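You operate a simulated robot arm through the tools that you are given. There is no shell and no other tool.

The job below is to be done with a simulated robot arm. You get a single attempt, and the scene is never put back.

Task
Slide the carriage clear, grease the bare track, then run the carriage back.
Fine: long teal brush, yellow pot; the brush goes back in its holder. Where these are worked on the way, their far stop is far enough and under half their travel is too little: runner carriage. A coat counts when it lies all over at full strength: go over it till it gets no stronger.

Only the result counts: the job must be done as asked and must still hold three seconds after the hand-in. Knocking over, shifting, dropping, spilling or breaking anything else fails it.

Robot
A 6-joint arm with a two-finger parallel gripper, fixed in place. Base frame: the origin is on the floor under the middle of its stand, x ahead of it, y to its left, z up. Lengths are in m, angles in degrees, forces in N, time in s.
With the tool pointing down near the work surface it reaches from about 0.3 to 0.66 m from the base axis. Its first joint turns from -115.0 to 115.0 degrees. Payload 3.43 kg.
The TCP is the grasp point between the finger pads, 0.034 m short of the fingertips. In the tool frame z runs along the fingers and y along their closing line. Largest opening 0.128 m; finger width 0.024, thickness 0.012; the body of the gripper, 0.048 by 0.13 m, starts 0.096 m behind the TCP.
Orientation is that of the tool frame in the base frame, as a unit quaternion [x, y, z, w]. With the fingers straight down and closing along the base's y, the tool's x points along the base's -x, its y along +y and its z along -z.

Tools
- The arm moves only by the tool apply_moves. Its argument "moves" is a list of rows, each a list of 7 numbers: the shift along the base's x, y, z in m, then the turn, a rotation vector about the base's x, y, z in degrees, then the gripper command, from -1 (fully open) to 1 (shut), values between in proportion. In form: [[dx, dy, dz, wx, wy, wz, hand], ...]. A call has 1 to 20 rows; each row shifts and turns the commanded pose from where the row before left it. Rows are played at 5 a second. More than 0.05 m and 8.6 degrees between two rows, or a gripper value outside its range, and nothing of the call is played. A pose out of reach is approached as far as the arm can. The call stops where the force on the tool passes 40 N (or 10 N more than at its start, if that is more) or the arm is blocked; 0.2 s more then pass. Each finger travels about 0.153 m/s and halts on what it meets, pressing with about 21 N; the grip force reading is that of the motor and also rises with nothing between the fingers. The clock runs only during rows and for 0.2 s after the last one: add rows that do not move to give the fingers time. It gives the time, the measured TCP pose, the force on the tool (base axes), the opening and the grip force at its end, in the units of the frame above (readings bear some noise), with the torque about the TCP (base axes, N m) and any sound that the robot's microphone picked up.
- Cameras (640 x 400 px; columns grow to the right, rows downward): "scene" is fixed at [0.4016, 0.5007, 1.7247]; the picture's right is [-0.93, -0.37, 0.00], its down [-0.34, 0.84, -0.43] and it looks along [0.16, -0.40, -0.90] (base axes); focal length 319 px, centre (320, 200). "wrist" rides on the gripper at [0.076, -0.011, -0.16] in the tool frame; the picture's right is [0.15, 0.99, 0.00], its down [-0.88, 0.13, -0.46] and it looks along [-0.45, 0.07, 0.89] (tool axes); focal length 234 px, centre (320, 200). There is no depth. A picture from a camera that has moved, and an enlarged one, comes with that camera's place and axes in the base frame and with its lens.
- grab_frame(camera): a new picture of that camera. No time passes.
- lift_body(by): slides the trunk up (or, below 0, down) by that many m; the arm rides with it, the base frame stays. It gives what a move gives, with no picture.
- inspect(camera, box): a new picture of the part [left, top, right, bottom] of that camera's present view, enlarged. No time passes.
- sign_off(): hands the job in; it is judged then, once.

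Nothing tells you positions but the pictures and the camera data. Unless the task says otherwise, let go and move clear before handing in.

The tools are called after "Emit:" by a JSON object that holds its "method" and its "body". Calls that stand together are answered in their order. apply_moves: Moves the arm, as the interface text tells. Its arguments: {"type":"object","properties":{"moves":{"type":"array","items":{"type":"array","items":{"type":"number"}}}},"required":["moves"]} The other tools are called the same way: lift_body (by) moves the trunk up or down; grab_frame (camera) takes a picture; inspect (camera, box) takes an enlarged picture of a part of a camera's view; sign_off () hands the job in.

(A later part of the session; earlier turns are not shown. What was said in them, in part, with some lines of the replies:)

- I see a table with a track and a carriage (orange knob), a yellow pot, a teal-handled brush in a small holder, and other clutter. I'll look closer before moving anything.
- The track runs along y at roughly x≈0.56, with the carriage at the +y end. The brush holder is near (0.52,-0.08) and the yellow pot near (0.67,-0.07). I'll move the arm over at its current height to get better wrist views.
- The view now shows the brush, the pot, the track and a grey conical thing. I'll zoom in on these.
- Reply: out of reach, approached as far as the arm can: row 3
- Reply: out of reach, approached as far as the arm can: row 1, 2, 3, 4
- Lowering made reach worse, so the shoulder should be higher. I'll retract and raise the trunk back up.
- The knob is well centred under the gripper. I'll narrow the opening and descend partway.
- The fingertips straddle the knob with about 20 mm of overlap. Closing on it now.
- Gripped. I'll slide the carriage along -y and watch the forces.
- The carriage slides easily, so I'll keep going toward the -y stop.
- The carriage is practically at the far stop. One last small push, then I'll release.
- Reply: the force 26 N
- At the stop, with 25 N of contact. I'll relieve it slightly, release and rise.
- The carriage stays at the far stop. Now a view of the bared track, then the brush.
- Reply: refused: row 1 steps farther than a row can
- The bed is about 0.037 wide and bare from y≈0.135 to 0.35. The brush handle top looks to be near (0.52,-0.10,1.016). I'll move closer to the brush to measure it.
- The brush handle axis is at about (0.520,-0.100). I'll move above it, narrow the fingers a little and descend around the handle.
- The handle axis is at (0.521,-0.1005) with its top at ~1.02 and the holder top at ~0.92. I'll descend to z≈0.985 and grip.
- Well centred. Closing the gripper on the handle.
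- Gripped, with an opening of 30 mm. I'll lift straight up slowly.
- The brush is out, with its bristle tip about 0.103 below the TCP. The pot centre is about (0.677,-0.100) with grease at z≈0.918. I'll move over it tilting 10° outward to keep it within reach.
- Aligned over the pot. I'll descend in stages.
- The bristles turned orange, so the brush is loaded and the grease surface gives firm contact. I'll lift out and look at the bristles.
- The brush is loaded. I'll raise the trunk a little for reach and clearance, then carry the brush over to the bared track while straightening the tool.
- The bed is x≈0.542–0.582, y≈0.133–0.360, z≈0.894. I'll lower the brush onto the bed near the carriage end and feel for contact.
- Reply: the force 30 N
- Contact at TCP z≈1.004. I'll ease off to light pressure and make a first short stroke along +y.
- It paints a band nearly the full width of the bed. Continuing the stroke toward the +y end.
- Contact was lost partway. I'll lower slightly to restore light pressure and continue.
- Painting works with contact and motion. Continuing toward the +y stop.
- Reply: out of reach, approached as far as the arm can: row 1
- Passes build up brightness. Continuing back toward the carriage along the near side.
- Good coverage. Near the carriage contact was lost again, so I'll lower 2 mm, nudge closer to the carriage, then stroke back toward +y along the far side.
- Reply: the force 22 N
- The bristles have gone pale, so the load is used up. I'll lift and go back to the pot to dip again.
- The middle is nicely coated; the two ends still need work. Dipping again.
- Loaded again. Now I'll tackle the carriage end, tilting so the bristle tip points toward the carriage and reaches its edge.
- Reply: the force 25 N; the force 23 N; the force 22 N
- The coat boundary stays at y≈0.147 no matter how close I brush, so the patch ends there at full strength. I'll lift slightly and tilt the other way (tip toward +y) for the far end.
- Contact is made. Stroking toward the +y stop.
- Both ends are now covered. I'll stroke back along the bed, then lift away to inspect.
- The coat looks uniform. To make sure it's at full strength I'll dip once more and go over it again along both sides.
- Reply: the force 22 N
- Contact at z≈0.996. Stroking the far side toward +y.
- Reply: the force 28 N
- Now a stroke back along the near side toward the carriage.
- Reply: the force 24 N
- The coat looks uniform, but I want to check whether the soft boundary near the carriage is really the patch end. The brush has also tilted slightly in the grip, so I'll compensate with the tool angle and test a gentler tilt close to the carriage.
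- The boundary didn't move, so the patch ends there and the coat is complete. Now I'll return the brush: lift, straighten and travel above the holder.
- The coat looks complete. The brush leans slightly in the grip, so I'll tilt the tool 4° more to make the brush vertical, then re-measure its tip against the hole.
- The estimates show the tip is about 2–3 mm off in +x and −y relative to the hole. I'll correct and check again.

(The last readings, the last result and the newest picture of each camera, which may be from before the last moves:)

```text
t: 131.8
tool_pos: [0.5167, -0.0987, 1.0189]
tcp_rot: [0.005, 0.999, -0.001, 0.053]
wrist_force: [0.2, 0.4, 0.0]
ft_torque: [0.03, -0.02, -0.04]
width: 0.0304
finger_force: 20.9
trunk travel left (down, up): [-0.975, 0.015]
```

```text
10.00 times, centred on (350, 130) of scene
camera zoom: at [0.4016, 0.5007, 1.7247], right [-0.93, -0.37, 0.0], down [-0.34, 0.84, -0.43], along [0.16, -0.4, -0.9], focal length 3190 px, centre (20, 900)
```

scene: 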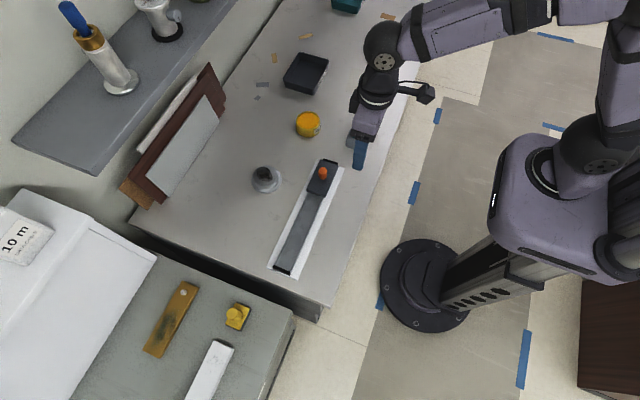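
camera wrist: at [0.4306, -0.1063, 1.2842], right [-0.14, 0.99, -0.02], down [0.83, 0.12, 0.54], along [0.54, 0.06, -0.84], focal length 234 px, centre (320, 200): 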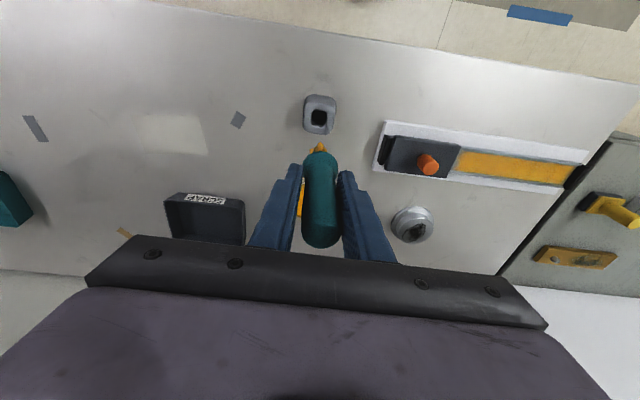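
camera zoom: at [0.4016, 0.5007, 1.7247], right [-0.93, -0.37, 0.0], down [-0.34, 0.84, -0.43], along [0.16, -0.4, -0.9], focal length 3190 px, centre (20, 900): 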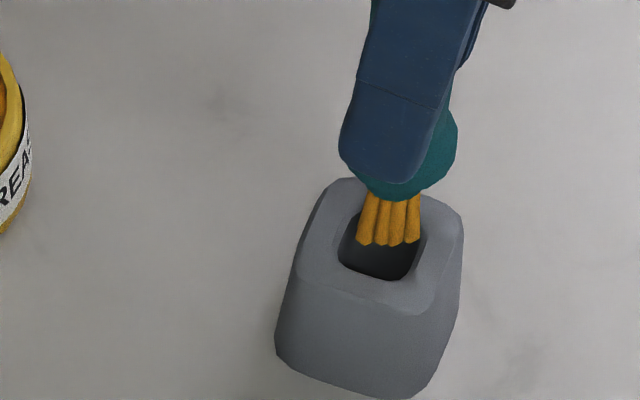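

Emit:
{"method": "apply_moves", "body": {"moves": [[0.0016, 0.0006, 0, 0, 0, 0, 1], [0, 0, -0.004, 0, 0, 0, 1], [0, 0, 0, 0, 0, 0, 1]]}}

Emit:
{"method": "inspect", "body": {"camera": "wrist", "box": [280, 90, 360, 170]}}

Emit:
{"method": "inspect", "body": {"camera": "scene", "box": [335, 110, 365, 150]}}

```text
t: 132.6
tool_pos: [0.5184, -0.0994, 1.015]
tcp_rot: [0.004, 0.999, 0.0, 0.053]
wrist_force: [-0.6, 0.2, -0.4]
ft_torque: [-0.03, -0.01, -0.02]
width: 0.0301
finger_force: 21.3
trunk travel left (down, up): [-0.975, 0.015]
```

```text
5.00 times, centred on (320, 130) of wrist
camera zoom: at [0.4263, -0.1109, 1.1666], right [-0.14, 0.99, -0.02], down [0.83, 0.12, 0.55], along [0.54, 0.06, -0.84], focal length 1171 px, centre (320, 550)
```

zoom: 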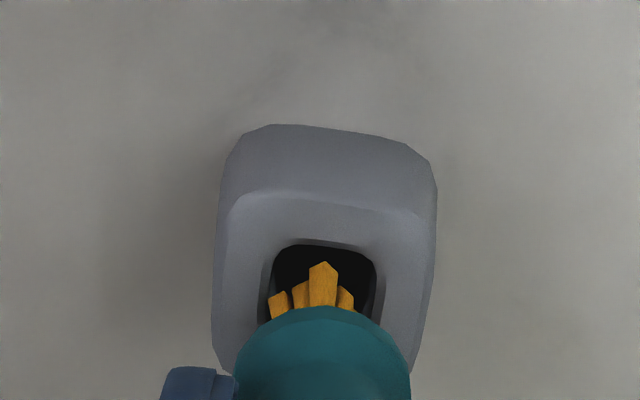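

```text
10.00 times, centred on (350, 130) of scene
camera zoom: at [0.4016, 0.5007, 1.7247], right [-0.93, -0.37, 0.0], down [-0.34, 0.84, -0.43], along [0.16, -0.4, -0.9], focal length 3190 px, centre (20, 900)
```

zoom: 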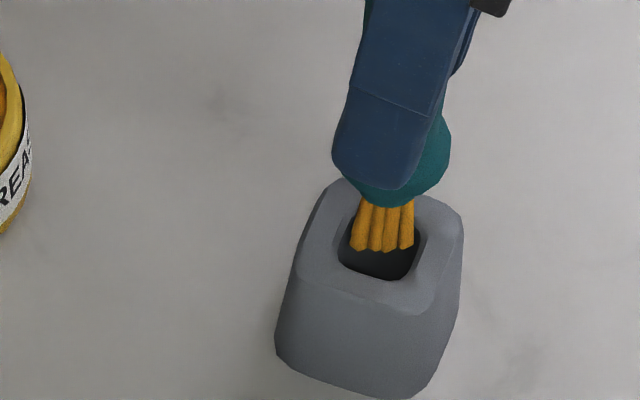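

The bristles are now centred in the hole. Lowering gently.

Emit:
{"method": "apply_moves", "body": {"moves": [[0, 0, -0.003, 0, 0, 0, 1], [0, 0, -0.003, 0, 0, 0, 1], [0, 0, 0, 0, 0, 0, 1]]}}

Emit:
{"method": "inspect", "body": {"camera": "wrist", "box": [280, 90, 360, 170]}}

Emit:
{"method": "inspect", "body": {"camera": "scene", "box": [335, 110, 365, 150]}}

```text
t: 133.4
tool_pos: [0.5188, -0.0987, 1.0094]
tcp_rot: [0.004, 0.999, 0.0, 0.054]
wrist_force: [0.8, -0.6, -0.2]
ft_torque: [0.02, 0.02, -0.04]
width: 0.0305
finger_force: 21.0
trunk travel left (down, up): [-0.975, 0.015]
```

```text
5.00 times, centred on (320, 130) of wrist
camera zoom: at [0.4272, -0.11, 1.1605], right [-0.14, 0.99, -0.02], down [0.83, 0.12, 0.55], along [0.54, 0.06, -0.84], focal length 1171 px, centre (320, 550)
```

zoom: 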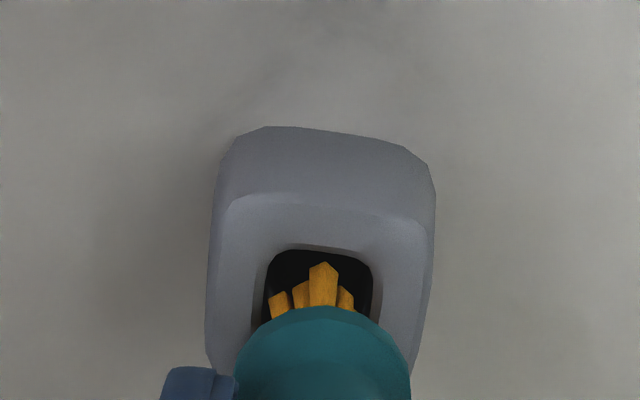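

```text
10.00 times, centred on (350, 130) of scene
camera zoom: at [0.4016, 0.5007, 1.7247], right [-0.93, -0.37, 0.0], down [-0.34, 0.84, -0.43], along [0.16, -0.4, -0.9], focal length 3190 px, centre (20, 900)
```

zoom: 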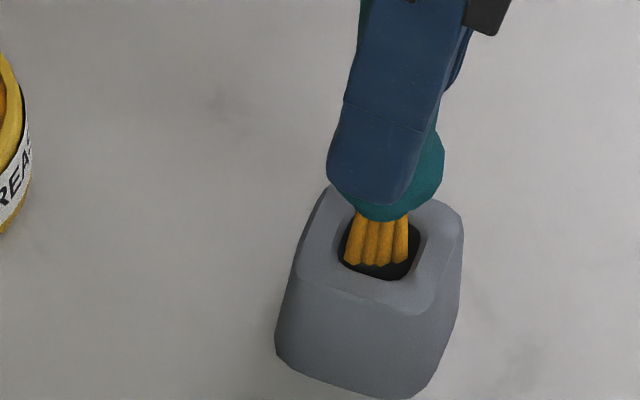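

Emit:
{"method": "apply_moves", "body": {"moves": [[0, 0, -0.003, 0, 0, 0, 1], [0, 0, -0.003, 0, 0, 0, 1], [0, 0, 0, 0, 0, 0, 1]]}}

Emit:
{"method": "inspect", "body": {"camera": "scene", "box": [335, 110, 365, 150]}}

Emit:
{"method": "inspect", "body": {"camera": "wrist", "box": [280, 90, 360, 170]}}

```text
t: 134.2
tool_pos: [0.5181, -0.0977, 1.0032]
tcp_rot: [0.004, 0.999, 0.001, 0.053]
wrist_force: [0.4, 0.4, -1.1]
ft_torque: [0.03, -0.01, 0.02]
width: 0.0302
finger_force: 20.7
trunk travel left (down, up): [-0.975, 0.015]
```

```text
10.00 times, centred on (350, 130) of scene
camera zoom: at [0.4016, 0.5007, 1.7247], right [-0.93, -0.37, 0.0], down [-0.34, 0.84, -0.43], along [0.16, -0.4, -0.9], focal length 3190 px, centre (20, 900)
```

zoom: 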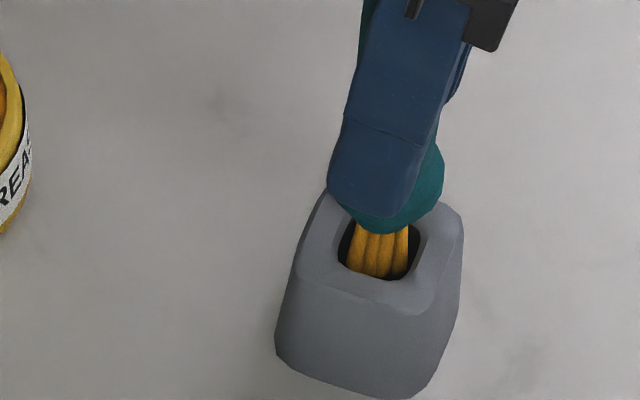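

```text
5.00 times, centred on (320, 130) of wrist
camera zoom: at [0.4265, -0.1104, 1.1544], right [-0.14, 0.99, -0.02], down [0.83, 0.12, 0.55], along [0.54, 0.06, -0.84], focal length 1171 px, centre (320, 550)
```

zoom: 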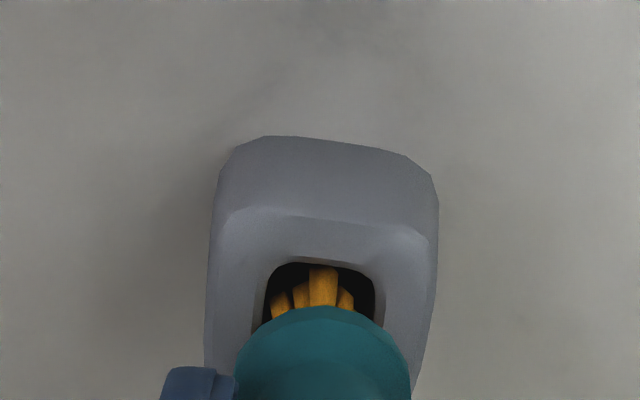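

The bristles are in the hole with no contact force. I'll continue down in small steps until the collar seats.

Emit:
{"method": "apply_moves", "body": {"moves": [[0, 0, -0.003, 0, 0, 0, 1], [0, 0, -0.003, 0, 0, 0, 1], [0, 0, -0.003, 0, 0, 0, 1], [0, 0, 0, 0, 0, 0, 1]]}}

Emit:
{"method": "apply_moves", "body": {"moves": [[0, 0, -0.003, 0, 0, 0, 1], [0, 0, -0.003, 0, 0, 0, 1], [0, 0, 0, 0, 0, 0, 1]]}}

Emit:
{"method": "inspect", "body": {"camera": "scene", "box": [335, 110, 365, 150]}}

Emit:
{"method": "inspect", "body": {"camera": "wrist", "box": [260, 90, 380, 190]}}

```text
t: 135.2
tool_pos: [0.5198, -0.0983, 0.9951]
tcp_rot: [0.004, 0.999, 0.0, 0.053]
wrist_force: [-0.2, 0.1, -0.7]
ft_torque: [0.01, 0.01, -0.01]
width: 0.0303
finger_force: 20.5
trunk travel left (down, up): [-0.975, 0.015]
```

```text
t: 136.0
tool_pos: [0.5196, -0.0978, 0.9892]
tcp_rot: [0.005, 0.999, 0.0, 0.053]
wrist_force: [-0.1, 0.1, -1.3]
ft_torque: [-0.03, 0.0, -0.01]
width: 0.0304
finger_force: 21.1
trunk travel left (down, up): [-0.975, 0.015]
```

```text
10.00 times, centred on (350, 130) of scene
camera zoom: at [0.4016, 0.5007, 1.7247], right [-0.93, -0.37, 0.0], down [-0.34, 0.84, -0.43], along [0.16, -0.4, -0.9], focal length 3190 px, centre (20, 900)
```

zoom: 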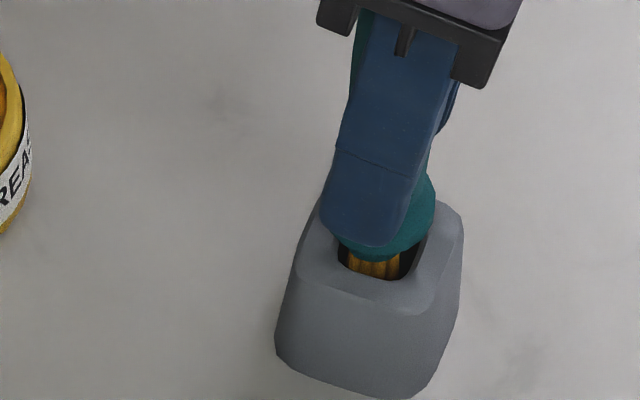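

```text
4.00 times, centred on (320, 140) of wrist
camera zoom: at [0.4276, -0.1105, 1.1398], right [-0.14, 0.99, -0.02], down [0.83, 0.12, 0.55], along [0.54, 0.06, -0.84], focal length 937 px, centre (320, 440)
```

zoom: 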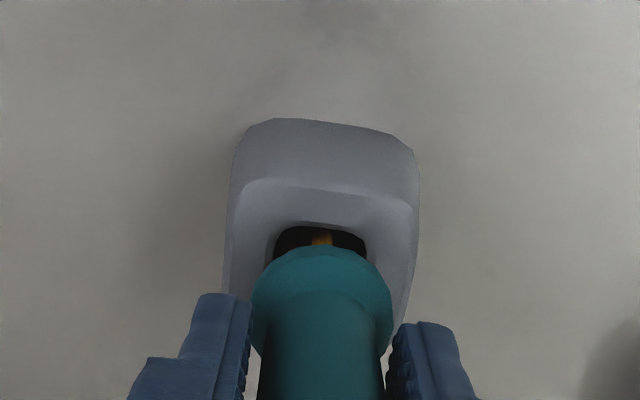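

Emit:
{"method": "apply_moves", "body": {"moves": [[0, 0, -0.003, 0, 0, 0, 1], [0, 0, -0.003, 0, 0, 0, 1], [0, 0, 0, 0, 0, 0, 1]]}}

Emit:
{"method": "apply_moves", "body": {"moves": [[0, 0, -0.002, 0, 0, 0, 1], [0, 0, -0.002, 0, 0, 0, 1], [0, 0, 0, 0, 0, 0, 1]]}}

Emit:
{"method": "inspect", "body": {"camera": "scene", "box": [335, 110, 365, 150]}}

Emit:
{"method": "inspect", "body": {"camera": "wrist", "box": [260, 90, 380, 190]}}

```text
t: 136.8
tool_pos: [0.5211, -0.0995, 0.9829]
tcp_rot: [0.004, 0.999, 0.0, 0.053]
wrist_force: [0.1, 0.3, -0.8]
ft_torque: [-0.02, 0.0, 0.02]
width: 0.0304
finger_force: 21.2
trunk travel left (down, up): [-0.975, 0.015]
```

```text
t: 137.6
tool_pos: [0.5197, -0.0991, 0.9788]
tcp_rot: [0.005, 0.999, 0.0, 0.052]
wrist_force: [0.3, -0.5, -1.2]
ft_torque: [0.02, -0.01, 0.04]
width: 0.0301
finger_force: 21.4
trunk travel left (down, up): [-0.975, 0.015]
```

```text
10.00 times, centred on (350, 130) of scene
camera zoom: at [0.4016, 0.5007, 1.7247], right [-0.93, -0.37, 0.0], down [-0.34, 0.84, -0.43], along [0.16, -0.4, -0.9], focal length 3190 px, centre (20, 900)
```

zoom: 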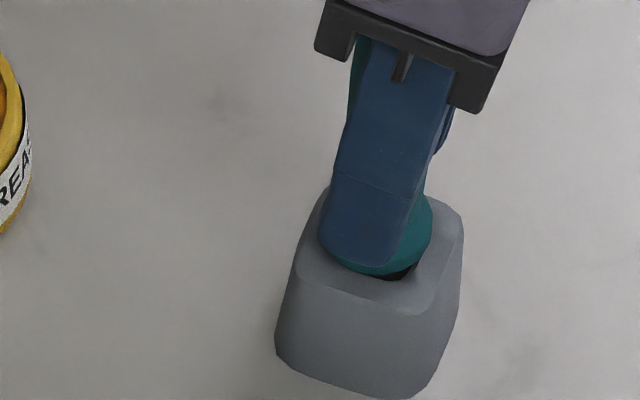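

```text
4.00 times, centred on (320, 140) of wrist
camera zoom: at [0.4274, -0.1109, 1.1297], right [-0.14, 0.99, -0.02], down [0.83, 0.12, 0.55], along [0.54, 0.06, -0.84], focal length 937 px, centre (320, 440)
```

zoom: 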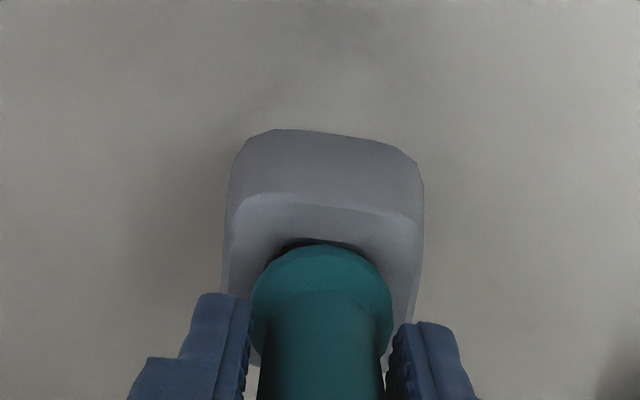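

Emit:
{"method": "apply_moves", "body": {"moves": [[0, 0, -0.002, 0, 0, 0, 1], [0, 0, 0, 0, 0, 0, 1]]}}

Emit:
{"method": "apply_moves", "body": {"moves": [[0, 0, -0.002, 0, 0, 0, 1], [0, 0, 0, 0, 0, 0, 1]]}}

Emit:
{"method": "inspect", "body": {"camera": "wrist", "box": [260, 90, 380, 190]}}

```text
t: 138.2
tool_pos: [0.5194, -0.0978, 0.9765]
tcp_rot: [0.004, 0.999, 0.0, 0.052]
wrist_force: [-0.1, 0.7, -0.5]
ft_torque: [0.03, 0.02, -0.01]
width: 0.0302
finger_force: 21.2
trunk travel left (down, up): [-0.975, 0.015]
```

```text
t: 138.8
tool_pos: [0.5189, -0.0978, 0.9744]
tcp_rot: [0.005, 0.999, 0.0, 0.054]
wrist_force: [-0.7, -0.2, -0.4]
ft_torque: [0.0, -0.02, 0.03]
width: 0.0304
finger_force: 21.0
trunk travel left (down, up): [-0.975, 0.015]
```

```text
4.00 times, centred on (320, 140) of wrist
camera zoom: at [0.4276, -0.1095, 1.1253], right [-0.14, 0.99, -0.02], down [0.83, 0.12, 0.55], along [0.54, 0.06, -0.84], focal length 937 px, centre (320, 440)
```

zoom: 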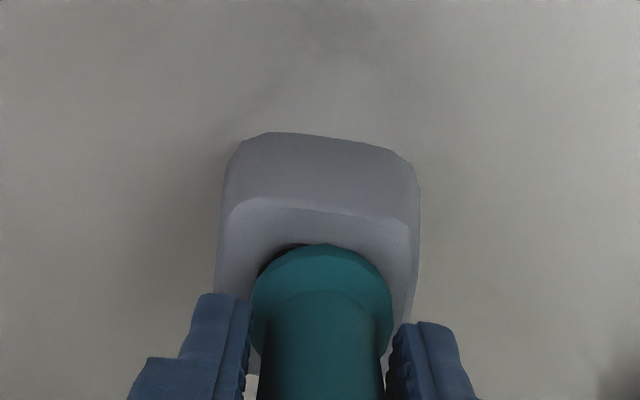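

Emit:
{"method": "apply_moves", "body": {"moves": [[0, -0.001, -0.001, 0, 0, 0, 1], [0, 0, 0, 0, 0, 0, 1]]}}

Emit:
{"method": "apply_moves", "body": {"moves": [[0, 0, -0.0015, 0, 0, 0, 1], [0, 0, 0, 0, 0, 0, 1]]}}

Emit:
{"method": "apply_moves", "body": {"moves": [[0, 0, -0.0015, 0, 0, 0, 1], [0, 0, 0, 0, 0, 0, 1]]}}

Emit:
{"method": "inspect", "body": {"camera": "wrist", "box": [260, 90, 380, 190]}}

Emit:
{"method": "inspect", "body": {"camera": "scene", "box": [335, 110, 365, 150]}}

```text
t: 139.4
tool_pos: [0.5192, -0.0994, 0.9725]
tcp_rot: [0.005, 0.999, 0.0, 0.053]
wrist_force: [-0.7, 0.0, -0.4]
ft_torque: [-0.02, 0.02, 0.01]
width: 0.0303
finger_force: 21.1
trunk travel left (down, up): [-0.975, 0.015]
```

```text
t: 140.0
tool_pos: [0.5188, -0.0989, 0.9724]
tcp_rot: [0.004, 0.999, 0.0, 0.054]
wrist_force: [-0.6, 1.7, 9.7]
ft_torque: [0.17, -0.09, 0.02]
width: 0.0304
finger_force: 20.9
trunk travel left (down, up): [-0.975, 0.015]
```

```text
t: 140.6
tool_pos: [0.5183, -0.1, 0.9717]
tcp_rot: [0.005, 0.998, -0.002, 0.056]
wrist_force: [1.3, 1.6, 19.7]
ft_torque: [0.24, -0.21, 0.02]
width: 0.0299
finger_force: 20.6
trunk travel left (down, up): [-0.975, 0.015]
```

```text
4.00 times, centred on (320, 140) of wrist
camera zoom: at [0.4263, -0.1114, 1.1225], right [-0.14, 0.99, -0.02], down [0.83, 0.12, 0.55], along [0.55, 0.06, -0.83], focal length 937 px, centre (320, 440)
```

zoom: 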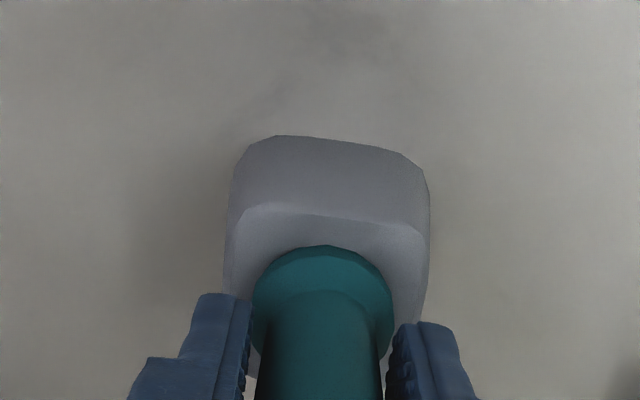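

```text
10.00 times, centred on (350, 130) of scene
camera zoom: at [0.4016, 0.5007, 1.7247], right [-0.93, -0.37, 0.0], down [-0.34, 0.84, -0.43], along [0.16, -0.4, -0.9], focal length 3190 px, centre (20, 900)
```

zoom: 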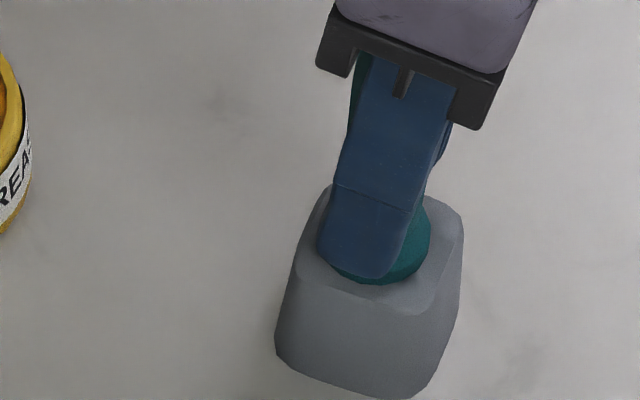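

The collar is seated at about 20 N. I'll relieve the pressure and release.

Emit:
{"method": "apply_moves", "body": {"moves": [[0, 0, 0.002, 0, 0, 0, 1], [0, 0, 0, 0, 0, 0, 0.5], [0, 0, 0, 0, 0, 0, 0.3], [0, 0, 0, 0, 0, 0, 0], [0, 0, 0, 0, 0, 0, 0]]}}

Emit:
{"method": "inspect", "body": {"camera": "wrist", "box": [230, 90, 410, 240]}}

Emit:
{"method": "inspect", "body": {"camera": "scene", "box": [335, 100, 365, 150]}}

```text
t: 141.8
tool_pos: [0.5195, -0.0995, 0.9719]
tcp_rot: [0.004, 0.999, 0.0, 0.052]
wrist_force: [0.4, 0.4, 0.5]
ft_torque: [0.01, 0.0, 0.01]
width: 0.0641
finger_force: 0.0
trunk travel left (down, up): [-0.975, 0.015]
```

```text
2.67 times, centred on (320, 165) of wrist
camera zoom: at [0.4272, -0.1114, 1.1235], right [-0.14, 0.99, -0.01], down [0.83, 0.12, 0.55], along [0.54, 0.06, -0.84], focal length 624 px, centre (320, 293)
```

zoom: 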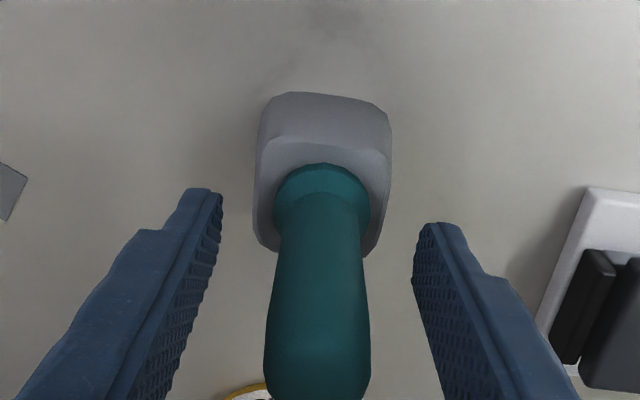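

```text
8.00 times, centred on (350, 125) of scene
camera zoom: at [0.4016, 0.5007, 1.7247], right [-0.93, -0.37, 0.0], down [-0.34, 0.84, -0.43], along [0.16, -0.4, -0.9], focal length 2552 px, centre (80, 800)
```

zoom: 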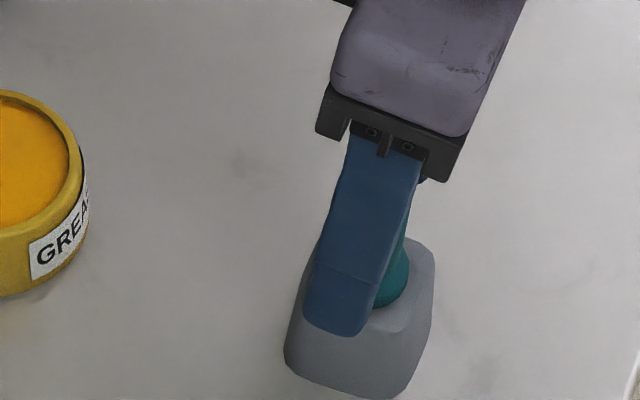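

The brush stands upright in its holder. Retreating straight up.

Emit:
{"method": "apply_moves", "body": {"moves": [[0, 0, 0.02, 0, 0, 0, -0.2], [0, 0, 0.04, 0, 0, 0, -0.2], [0, 0, 0.045, 0, 3, 0, -0.2], [0, 0, 0.04, 0, 3, 0, -0.2], [0, 0, 0, 0, 0, 0, -0.2]]}}

Emit:
{"method": "grab_frame", "body": {"camera": "wrist"}}

Emit:
{"method": "inspect", "body": {"camera": "scene", "box": [280, 90, 380, 160]}}

```text
t: 143.0
tool_pos: [0.5223, -0.0969, 1.1146]
tcp_rot: [0.004, 1.0, 0.0, -0.001]
wrist_force: [0.1, -0.4, -0.3]
ft_torque: [0.0, 0.01, 0.03]
width: 0.0767
finger_force: 0.0
trunk travel left (down, up): [-0.975, 0.015]
```

```text
taken
camera wrist: at [0.4459, -0.1089, 1.2747], right [-0.14, 0.99, 0.0], down [0.88, 0.12, 0.46], along [0.45, 0.06, -0.89], focal length 234 px, centre (320, 200)
```

wrist: 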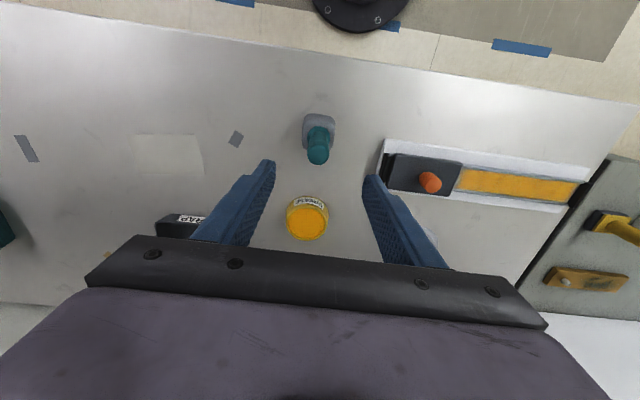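

```text
5.71 times, centred on (330, 125) of scene
camera zoom: at [0.4016, 0.5007, 1.7247], right [-0.93, -0.37, 0.0], down [-0.34, 0.84, -0.43], along [0.16, -0.4, -0.9], focal length 1823 px, centre (263, 629)
```

zoom: 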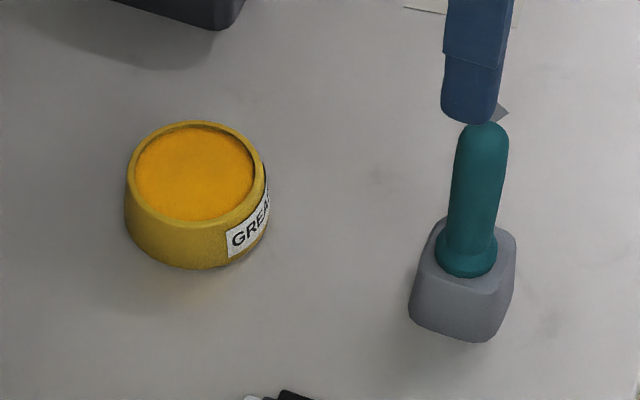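

The brush is back exactly as it was and the pot hasn't moved. Next I'll inspect the coat closely before running the carriage back.

Emit:
{"method": "apply_moves", "body": {"moves": [[-0.01, 0.045, 0, 0, 0, 0, -1], [-0.01, 0.045, 0, 0, 0, 0, -1], [0, 0.045, 0, 0, 0, 0, -1], [0, 0.045, 0, 0, 0, 0, -1], [0, 0.045, 0, 0, 0, 0, -1], [0, 0.045, 0, 0, 0, 0, -1], [0, 0.045, 0, 0, 0, 0, -1], [0, 0.03, 0, 0, 0, 0, -1], [0, 0, 0, 0, 0, 0, -1]]}}

Emit:
{"method": "grab_frame", "body": {"camera": "wrist"}}

Emit:
{"method": "inspect", "body": {"camera": "wrist", "box": [200, 90, 420, 200]}}

Emit:
{"method": "inspect", "body": {"camera": "scene", "box": [260, 160, 360, 285]}}

```text
t: 145.0
tool_pos: [0.4987, 0.2474, 1.1184]
tcp_rot: [0.005, 1.0, 0.0, 0.001]
wrist_force: [-0.4, -0.1, 0.0]
ft_torque: [-0.01, 0.0, 0.02]
width: 0.1281
finger_force: 0.0
trunk travel left (down, up): [-0.975, 0.015]
```

```text
taken
camera wrist: at [0.4232, 0.2357, 1.2783], right [-0.14, 0.99, 0.0], down [0.88, 0.12, 0.46], along [0.45, 0.06, -0.89], focal length 234 px, centre (320, 200)
```

wrist: 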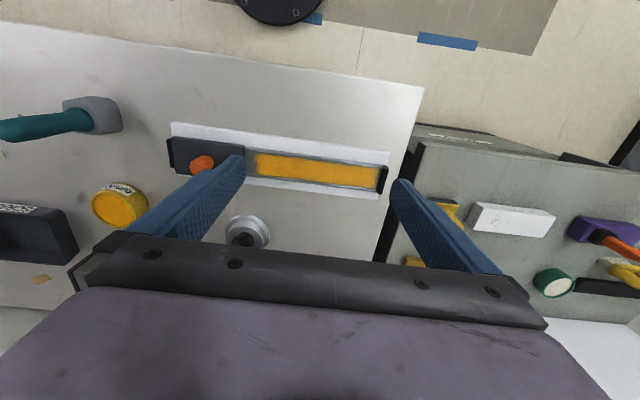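

```text
2.91 times, centred on (310, 145) of wrist
camera zoom: at [0.4232, 0.2357, 1.2783], right [-0.14, 0.99, 0.0], down [0.88, 0.12, 0.46], along [0.45, 0.06, -0.89], focal length 681 px, centre (349, 360)
```

zoom: 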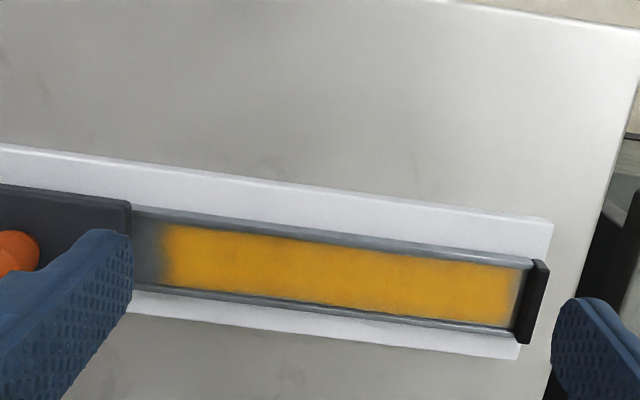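

```text
3.20 times, centred on (310, 222) of scene
camera zoom: at [0.4016, 0.5007, 1.7247], right [-0.93, -0.37, 0.0], down [-0.34, 0.84, -0.43], along [0.16, -0.4, -0.9], focal length 1021 px, centre (352, 128)
```

zoom: 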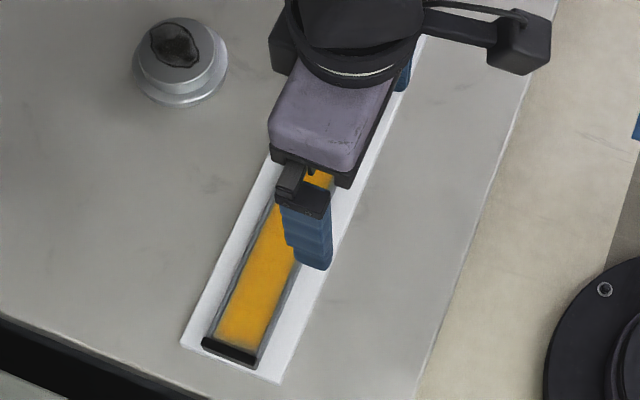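

Emit:
{"method": "inspect", "body": {"camera": "wrist", "box": [340, 140, 400, 200]}}

Emit:
{"method": "inspect", "body": {"camera": "scene", "box": [270, 240, 310, 280]}}

Emit:
{"method": "inspect", "body": {"camera": "wrist", "box": [235, 135, 295, 195]}}

```text
6.67 times, centred on (370, 170) of wrist
camera zoom: at [0.4232, 0.2357, 1.2783], right [-0.14, 0.99, 0.0], down [0.88, 0.12, 0.46], along [0.45, 0.06, -0.89], focal length 1561 px, centre (-13, 400)
```

zoom: 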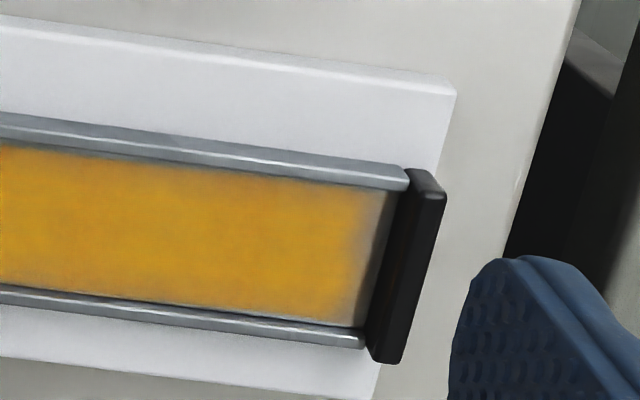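

```text
10.00 times, centred on (290, 260) of scene
camera zoom: at [0.4016, 0.5007, 1.7247], right [-0.93, -0.37, 0.0], down [-0.34, 0.84, -0.43], along [0.16, -0.4, -0.9], focal length 3190 px, centre (620, -400)
```

zoom: 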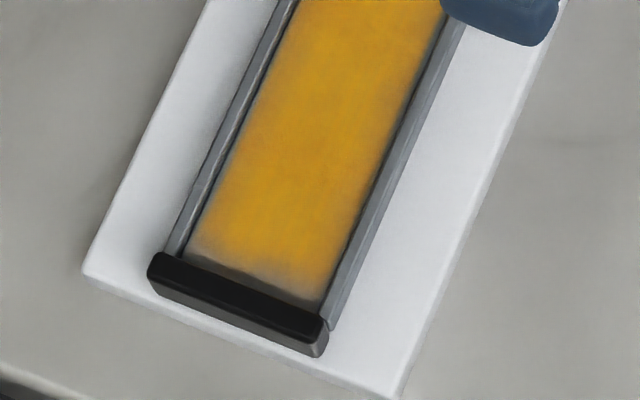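

```text
6.67 times, centred on (265, 165) of wrist
camera zoom: at [0.4232, 0.2357, 1.2783], right [-0.14, 0.99, 0.0], down [0.88, 0.12, 0.46], along [0.45, 0.06, -0.89], focal length 1561 px, centre (687, 433)
```

zoom: 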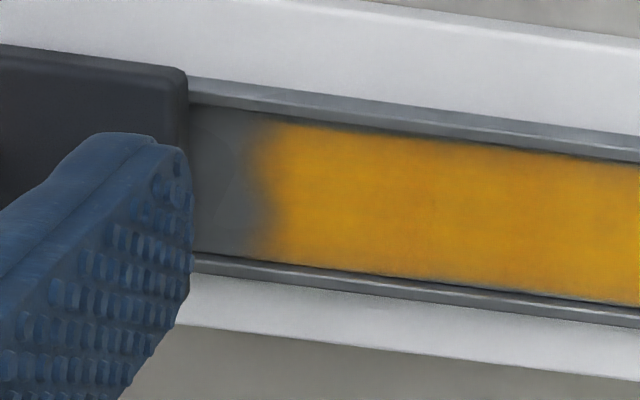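

Both ends show the same soft fade and the coat is uniform. Now I'll go back to the carriage knob.

Emit:
{"method": "apply_moves", "body": {"moves": [[0.0155, -0.0427, 0, 0, 0, 0, -0.5], [0.0155, -0.0427, 0, 0, 0, 0, 0], [0.0155, -0.0427, 0, 0, 0, 0, 0.1], [0.0155, -0.0427, 0, 0, 0, 0, 0.1], [0, 0, -0.04, 0, 0, 0, 0.1], [0, 0, -0.04, 0, 0, 0, 0.1], [0, 0, 0, 0, 0, 0, 0.1]]}}

Emit:
{"method": "inspect", "body": {"camera": "wrist", "box": [220, 90, 420, 230]}}

Emit:
{"method": "inspect", "body": {"camera": "scene", "box": [280, 130, 370, 220]}}

```text
t: 146.6
tool_pos: [0.5618, 0.0765, 1.0387]
tcp_rot: [0.004, 1.0, 0.0, 0.001]
wrist_force: [-0.2, -0.5, 1.1]
ft_torque: [0.0, -0.01, -0.01]
width: 0.0574
finger_force: 0.0
trunk travel left (down, up): [-0.975, 0.015]
```

```text
2.86 times, centred on (320, 160) of wrist
camera zoom: at [0.4852, 0.064, 1.1993], right [-0.14, 0.99, 0.0], down [0.88, 0.12, 0.46], along [0.45, 0.06, -0.89], focal length 669 px, centre (320, 314)
```

zoom: 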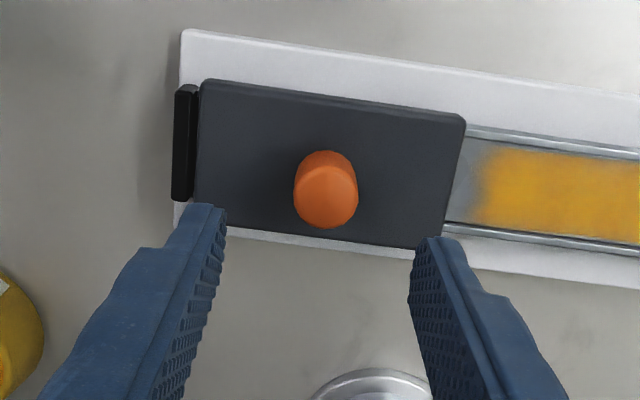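

```text
4.44 times, centred on (325, 175) of scene
camera zoom: at [0.4016, 0.5007, 1.7247], right [-0.93, -0.37, 0.0], down [-0.34, 0.84, -0.43], along [0.16, -0.4, -0.9], focal length 1418 px, centre (298, 311)
```

zoom: 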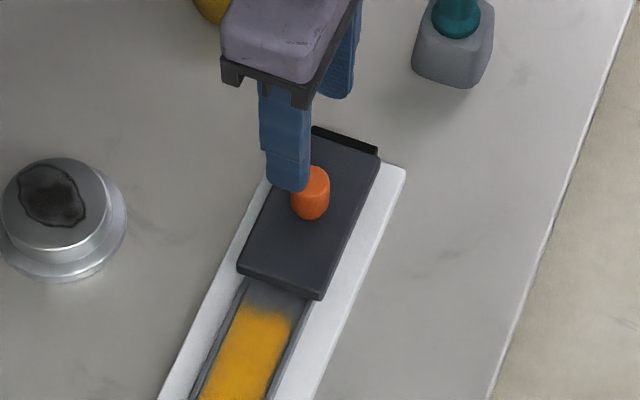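

Emit:
{"method": "apply_moves", "body": {"moves": [[0, 0, -0.02, 0, 0, 0, 0.1], [0, 0, -0.02, 0, 0, 0, 0.1], [0, 0, -0.02, 0, 0, 0, 0.1], [0, 0, -0.005, 0, 0, 0, 0.1], [0, 0, 0, 0, 0, 0, 0.1]]}}

Emit:
{"method": "inspect", "body": {"camera": "wrist", "box": [240, 100, 400, 240]}}

```text
t: 147.8
tool_pos: [0.5607, 0.073, 0.9724]
tcp_rot: [0.004, 1.0, 0.001, 0.001]
wrist_force: [-0.2, 0.3, 0.7]
ft_torque: [0.02, -0.02, -0.05]
width: 0.0576
finger_force: 0.0
trunk travel left (down, up): [-0.975, 0.015]
```

```text
2.86 times, centred on (320, 170) of wrist
camera zoom: at [0.485, 0.0622, 1.1332], right [-0.14, 0.99, 0.0], down [0.88, 0.12, 0.46], along [0.45, 0.06, -0.89], focal length 669 px, centre (320, 286)
```

zoom: 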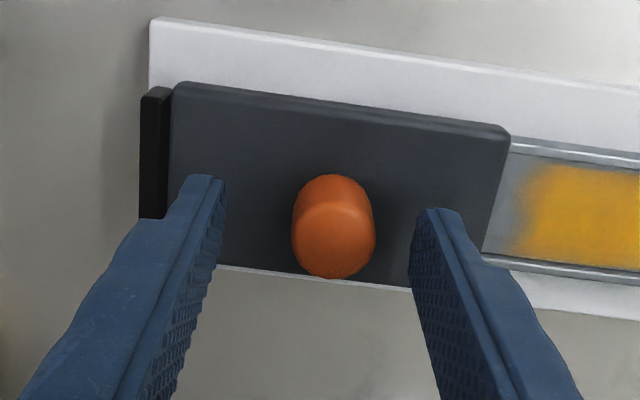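

Emit:
{"method": "apply_moves", "body": {"moves": [[0, 0.0035, 0, 0, 0, 0, 0.1], [0, 0, 0, 0, 0, 0, 0.5], [0, 0, 0, 0, 0, 0, 0.8], [0, 0, 0, 0, 0, 0, 1], [0, 0, 0, 0, 0, 0, 1]]}}

Emit:
{"method": "inspect", "body": {"camera": "wrist", "box": [240, 100, 400, 240]}}

```text
t: 149.0
tool_pos: [0.5613, 0.0781, 0.9738]
tcp_rot: [0.004, 1.0, 0.0, 0.0]
wrist_force: [-0.4, 0.8, -0.9]
ft_torque: [0.53, 0.02, -0.04]
width: 0.0245
finger_force: 44.4
trunk travel left (down, up): [-0.975, 0.015]
```

```text
2.86 times, centred on (320, 170) of wrist
camera zoom: at [0.4855, 0.0665, 1.1328], right [-0.14, 0.99, 0.0], down [0.88, 0.12, 0.46], along [0.45, 0.06, -0.89], focal length 669 px, centre (320, 286)
```

zoom: 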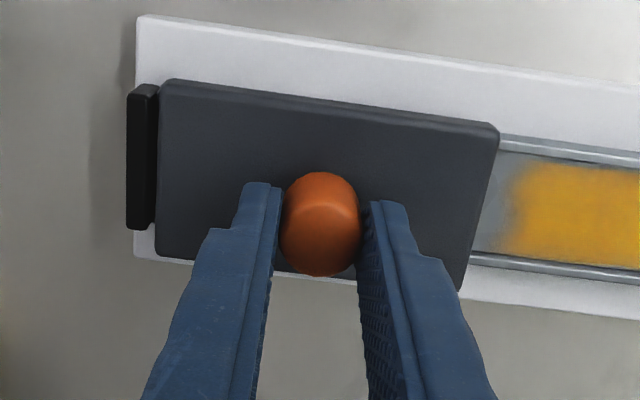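

Gripped. Running the carriage back along +y.

Emit:
{"method": "apply_moves", "body": {"moves": [[0, 0.01, 0, 0, 0, 0, 1], [0, 0.015, 0, 0, 0, 0, 1], [0, 0.02, 0, 0, 0, 0, 1], [0, 0.02, 0, 0, 0, 0, 1], [0, 0.02, 0, 0, 0, 0, 1], [0, 0, 0, 0, 0, 0, 1]]}}

Emit:
{"method": "inspect", "body": {"camera": "wrist", "box": [160, 60, 480, 260]}}

```text
t: 150.4
tool_pos: [0.5607, 0.1655, 0.9724]
tcp_rot: [0.004, 1.0, -0.001, -0.001]
wrist_force: [-1.7, 0.8, -5.5]
ft_torque: [0.6, -0.72, -0.13]
width: 0.0244
finger_force: 45.1
trunk travel left (down, up): [-0.975, 0.015]
```

```text
2.00 times, centred on (320, 160) of wrist
camera zoom: at [0.4859, 0.1532, 1.133], right [-0.14, 0.99, 0.0], down [0.88, 0.12, 0.45], along [0.45, 0.06, -0.89], focal length 468 px, centre (320, 280)
```

zoom: 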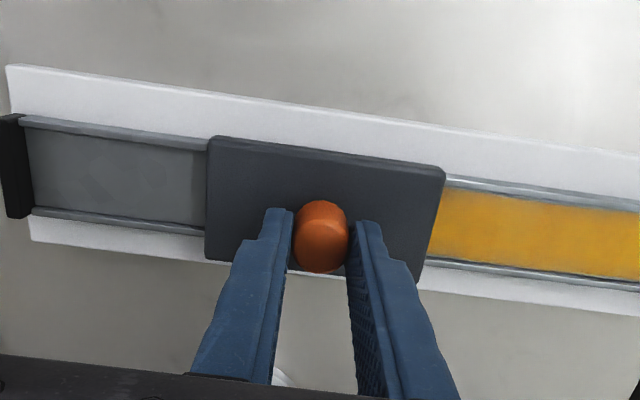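

Emit:
{"method": "apply_moves", "body": {"moves": [[0, 0.02, 0, 0, 0, 0, 1], [0, 0.02, 0, 0, 0, 0, 1], [0, 0.02, 0, 0, 0, 0, 1], [0, 0.02, 0, 0, 0, 0, 1], [0, 0.02, 0, 0, 0, 0, 1], [0, 0.01, 0, 0, 0, 0, 1], [0, 0, 0, 0, 0, 0, 1]]}}

Emit:
{"method": "inspect", "body": {"camera": "wrist", "box": [160, 60, 480, 260]}}

Emit:
{"method": "inspect", "body": {"camera": "scene", "box": [260, 140, 360, 285]}}

```text
t: 152.0
tool_pos: [0.5609, 0.2725, 0.9725]
tcp_rot: [0.005, 1.0, 0.0, 0.0]
wrist_force: [-0.3, -0.2, 2.6]
ft_torque: [0.42, 1.2, 0.06]
width: 0.0241
finger_force: 45.0
trunk travel left (down, up): [-0.975, 0.015]
```

```text
2.00 times, centred on (320, 160) of wrist
camera zoom: at [0.4855, 0.2594, 1.1329], right [-0.14, 0.99, 0.0], down [0.88, 0.12, 0.46], along [0.45, 0.06, -0.89], focal length 468 px, centre (320, 280)
```

zoom: 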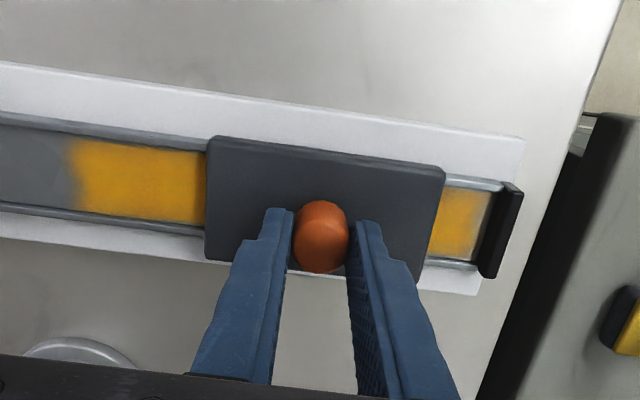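

```text
2.76 times, centred on (310, 212) of scene
camera zoom: at [0.4016, 0.5007, 1.7247], right [-0.93, -0.37, 0.0], down [-0.34, 0.84, -0.43], along [0.16, -0.4, -0.9], focal length 880 px, centre (348, 166)
```

zoom: 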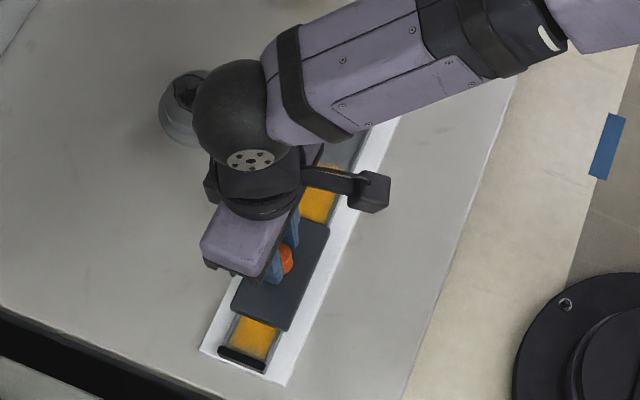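

Emit:
{"method": "apply_moves", "body": {"moves": [[0, 0.01, 0, 0, 0, 0, 1], [0, 0.01, 0, 0, 0, 0, 1], [0, 0.005, 0, 0, 0, 0, 1], [0, 0, 0, 0, 0, 0, 1]]}}

Emit:
{"method": "apply_moves", "body": {"moves": [[0, 0.002, 0, 0, 0, 0, 1], [0, 0.002, 0, 0, 0, 0, 1], [0, 0, 0, 0, 0, 0, 1]]}}

Emit:
{"method": "inspect", "body": {"camera": "wrist", "box": [260, 80, 420, 200]}}

```text
t: 153.0
tool_pos: [0.5613, 0.298, 0.9718]
tcp_rot: [0.004, 1.0, 0.0, 0.001]
wrist_force: [0.8, 0.4, 0.1]
ft_torque: [-0.34, 0.89, -0.12]
width: 0.0243
finger_force: 45.2
trunk travel left (down, up): [-0.975, 0.015]
```

```text
t: 153.8
tool_pos: [0.5607, 0.3019, 0.9741]
tcp_rot: [0.004, 1.0, 0.001, 0.0]
wrist_force: [0.6, -3.5, -0.5]
ft_torque: [0.36, -0.55, 0.0]
width: 0.0243
finger_force: 44.7
trunk travel left (down, up): [-0.975, 0.015]
```

```text
3.33 times, centred on (340, 140) of wrist
camera zoom: at [0.4852, 0.29, 1.1328], right [-0.14, 0.99, 0.0], down [0.88, 0.12, 0.46], along [0.45, 0.06, -0.89], focal length 781 px, centre (253, 400)
```

zoom: 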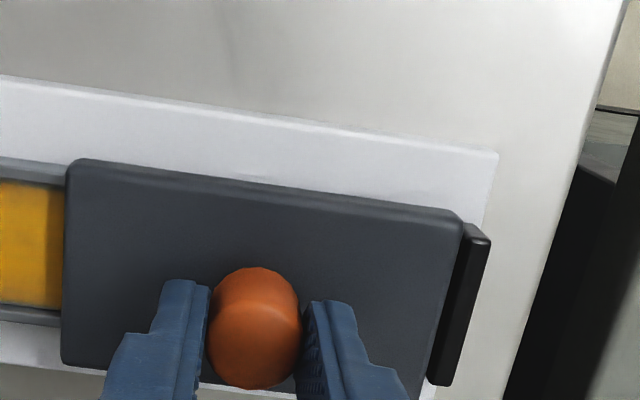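

Emit:
{"method": "apply_moves", "body": {"moves": [[0, 0.0015, 0, 0, 0, 0, 1], [0, 0, 0, 0, 0, 0, 1]]}}

Emit:
{"method": "apply_moves", "body": {"moves": [[0, 0.0015, 0, 0, 0, 0, 1], [0, 0, 0, 0, 0, 0, 1]]}}

Emit:
{"method": "inspect", "body": {"camera": "wrist", "box": [260, 80, 420, 200]}}

```text
t: 154.4
tool_pos: [0.5612, 0.3024, 0.9729]
tcp_rot: [0.004, 1.0, -0.001, 0.0]
wrist_force: [-0.5, -9.6, -5.0]
ft_torque: [0.21, -1.1, 0.01]
width: 0.0242
finger_force: 45.1
trunk travel left (down, up): [-0.975, 0.015]
```

```text
t: 155.0
tool_pos: [0.5618, 0.3021, 0.9736]
tcp_rot: [0.006, 1.0, -0.001, 0.0]
wrist_force: [3.2, -16.6, -2.5]
ft_torque: [-0.04, -0.16, -0.04]
width: 0.0244
finger_force: 45.2
trunk travel left (down, up): [-0.975, 0.015]
```

```text
3.33 times, centred on (340, 140) of wrist
camera zoom: at [0.4857, 0.2905, 1.133], right [-0.14, 0.99, 0.0], down [0.88, 0.12, 0.45], along [0.45, 0.06, -0.89], focal length 781 px, centre (253, 400)
```

zoom: 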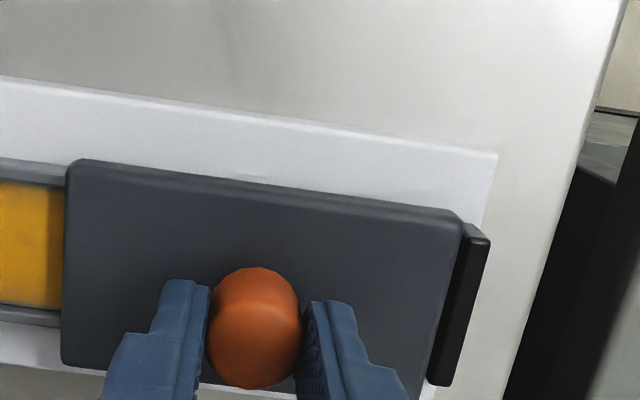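

The carriage is back against its home stop. I'll relieve, release and move clear.

Emit:
{"method": "apply_moves", "body": {"moves": [[0, -0.0025, 0, 0, 0, 0, 1], [0, 0, 0, 0, 0, 0, 0.5], [0, 0, 0, 0, 0, 0, 0.1], [0, 0, 0, 0, 0, 0, 0.1], [0, 0, 0.02, 0, 0, 0, 0.1], [0, 0, 0.04, 0, 0, 0, 0.1], [0, 0, 0.05, 0, 0, 0, 0.1], [-0.04, 0, 0.02, 0, 0, 0, -0.3], [-0.045, 0, 0.02, 0, 0, 0, -0.3], [-0.045, -0.01, 0, 0, 0, 0, -0.3], [0, 0, 0, 0, 0, 0, -0.3]]}}

Emit:
{"method": "grab_frame", "body": {"camera": "wrist"}}

Emit:
{"method": "grab_frame", "body": {"camera": "scene"}}

Emit:
{"method": "inspect", "body": {"camera": "scene", "box": [260, 140, 360, 285]}}

```text
t: 157.4
tool_pos: [0.4345, 0.2909, 1.1216]
tcp_rot: [0.005, 1.0, 0.0, 0.0]
wrist_force: [0.7, 0.9, 0.6]
ft_torque: [0.0, 0.02, -0.04]
width: 0.0833
finger_force: 0.0
trunk travel left (down, up): [-0.975, 0.015]
```

```text
taken
camera wrist: at [0.3587, 0.279, 1.282], right [-0.14, 0.99, 0.0], down [0.88, 0.12, 0.46], along [0.45, 0.06, -0.89], focal length 234 px, centre (320, 200)
```

wrist: 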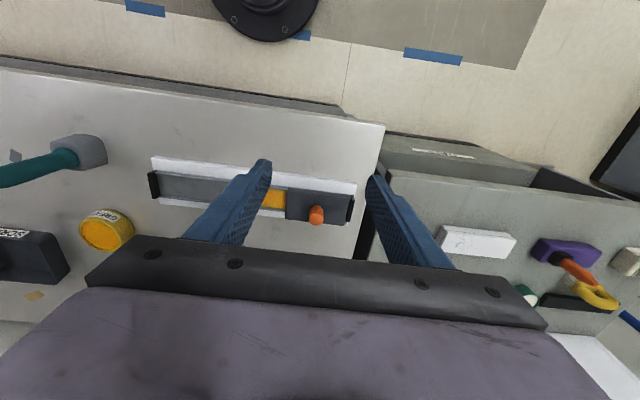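

```text
taken
```

scene: 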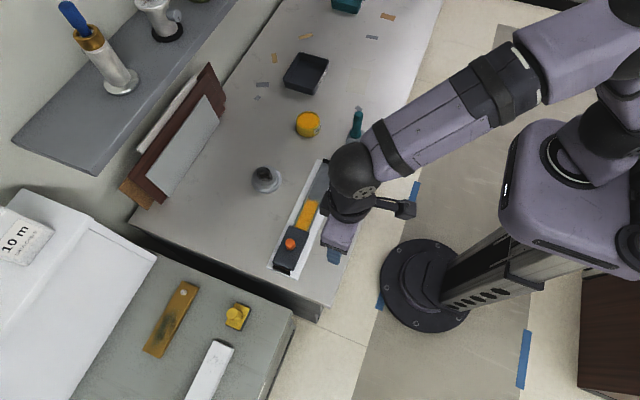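

```text
2.76 times, centred on (310, 212) of scene
camera zoom: at [0.4016, 0.5007, 1.7247], right [-0.93, -0.37, 0.0], down [-0.34, 0.84, -0.43], along [0.16, -0.4, -0.9], focal length 880 px, centre (348, 166)
```

zoom: 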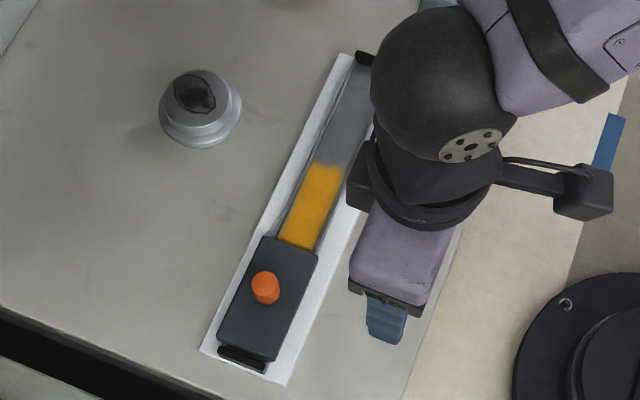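

Everything appears in place. I'll pull the arm further clear and do a final check of the brush, pot, carriage and coat.

Emit:
{"method": "apply_moves", "body": {"moves": [[-0.04, 0.0, 0.02, 0, 0, 0, -0.3], [-0.02, 0.0, 0.04, 0, 0, 0, -0.3], [0, 0.0, 0.04, 0, 0, 0, -0.3], [0, 0, 0.03, 0, 0, 0, -0.3], [0, 0, 0, 0, 0, 0, -0.3], [0, 0, 0, 0, 0, 0, -0.3]]}}

Emit:
{"method": "inspect", "body": {"camera": "scene", "box": [280, 90, 380, 160]}}

Emit:
{"method": "inspect", "body": {"camera": "scene", "box": [260, 140, 360, 285]}}

Emit:
{"method": "grab_frame", "body": {"camera": "wrist"}}

```text
t: 158.8
tool_pos: [0.3685, 0.2911, 1.2534]
tcp_rot: [0.004, 1.0, 0.0, 0.001]
wrist_force: [0.2, 1.1, 0.1]
ft_torque: [0.01, -0.01, -0.01]
width: 0.0831
finger_force: 0.1
trunk travel left (down, up): [-0.975, 0.015]
```

```text
5.71 times, centred on (330, 125) of scene
camera zoom: at [0.4016, 0.5007, 1.7247], right [-0.93, -0.37, 0.0], down [-0.34, 0.84, -0.43], along [0.16, -0.4, -0.9], focal length 1823 px, centre (263, 629)
```

zoom: 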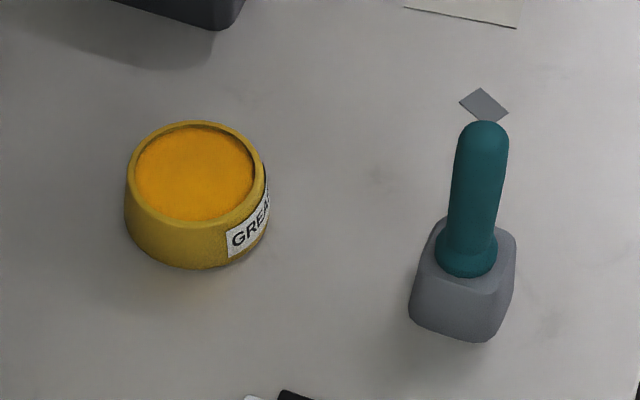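

```text
2.76 times, centred on (310, 212) of scene
camera zoom: at [0.4016, 0.5007, 1.7247], right [-0.93, -0.37, 0.0], down [-0.34, 0.84, -0.43], along [0.16, -0.4, -0.9], focal length 880 px, centre (348, 166)
```

zoom: 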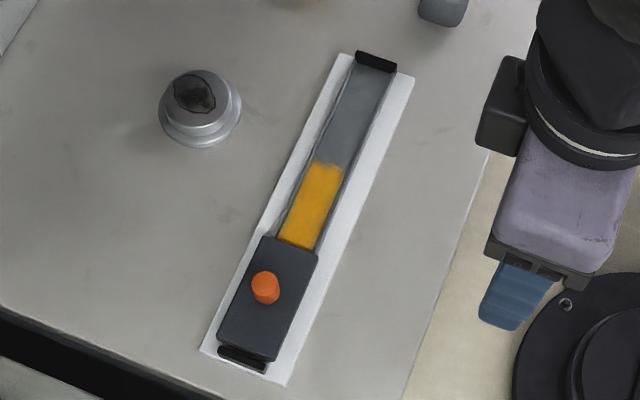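

```text
taken
camera wrist: at [0.2935, 0.2789, 1.4135], right [-0.14, 0.99, 0.0], down [0.88, 0.12, 0.46], along [0.45, 0.06, -0.89], focal length 234 px, centre (320, 200)
```

wrist: 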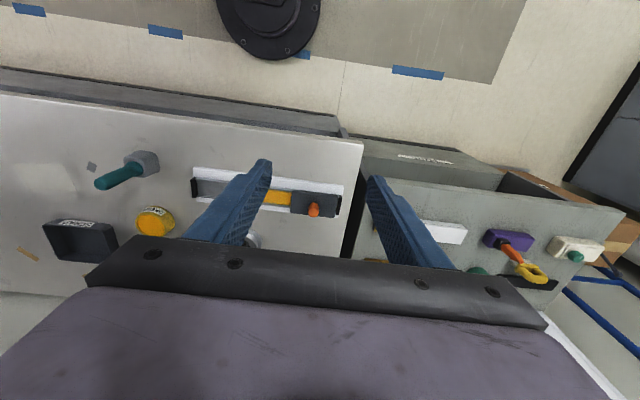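

The carriage is home against its stop, the exposed track carries an even grease coat, and the brush and pot are where they started with the gripper clear. I'm handing in now.

Emit:
{"method": "sign_off", "body": {}}

```text
The job is handed in.
```

I slid the carriage to its far stop, greased the bared track, and ran the carriage back to its home stop. I've handed the job in but got no verdict back.

- **Carriage:** it reached the far stop on the way out and is now back against its home stop. I felt firm contact at both ends.
- **Grease coat:** I loaded the long teal brush from the yellow pot three times and went over the track until the colour stopped changing. The coat runs from about 15 mm off the carriage's far-stop edge to within about 8 mm of the home stop.
- **Coat edges:** near the far-stop carriage edge, brushing past the coat's edge left no grease, so I took that as the limit of the area. I did not test the limit the same way at the home-stop end. The last 8 mm or so there is the least certain part.
- **Ungreased part:** the stretch of track where the carriage sat while I greased is still bare.
- **Brush and pot:** the brush is seated upright in its holder and the pot has not moved. Nothing else was touched. The gripper is empty and clear.
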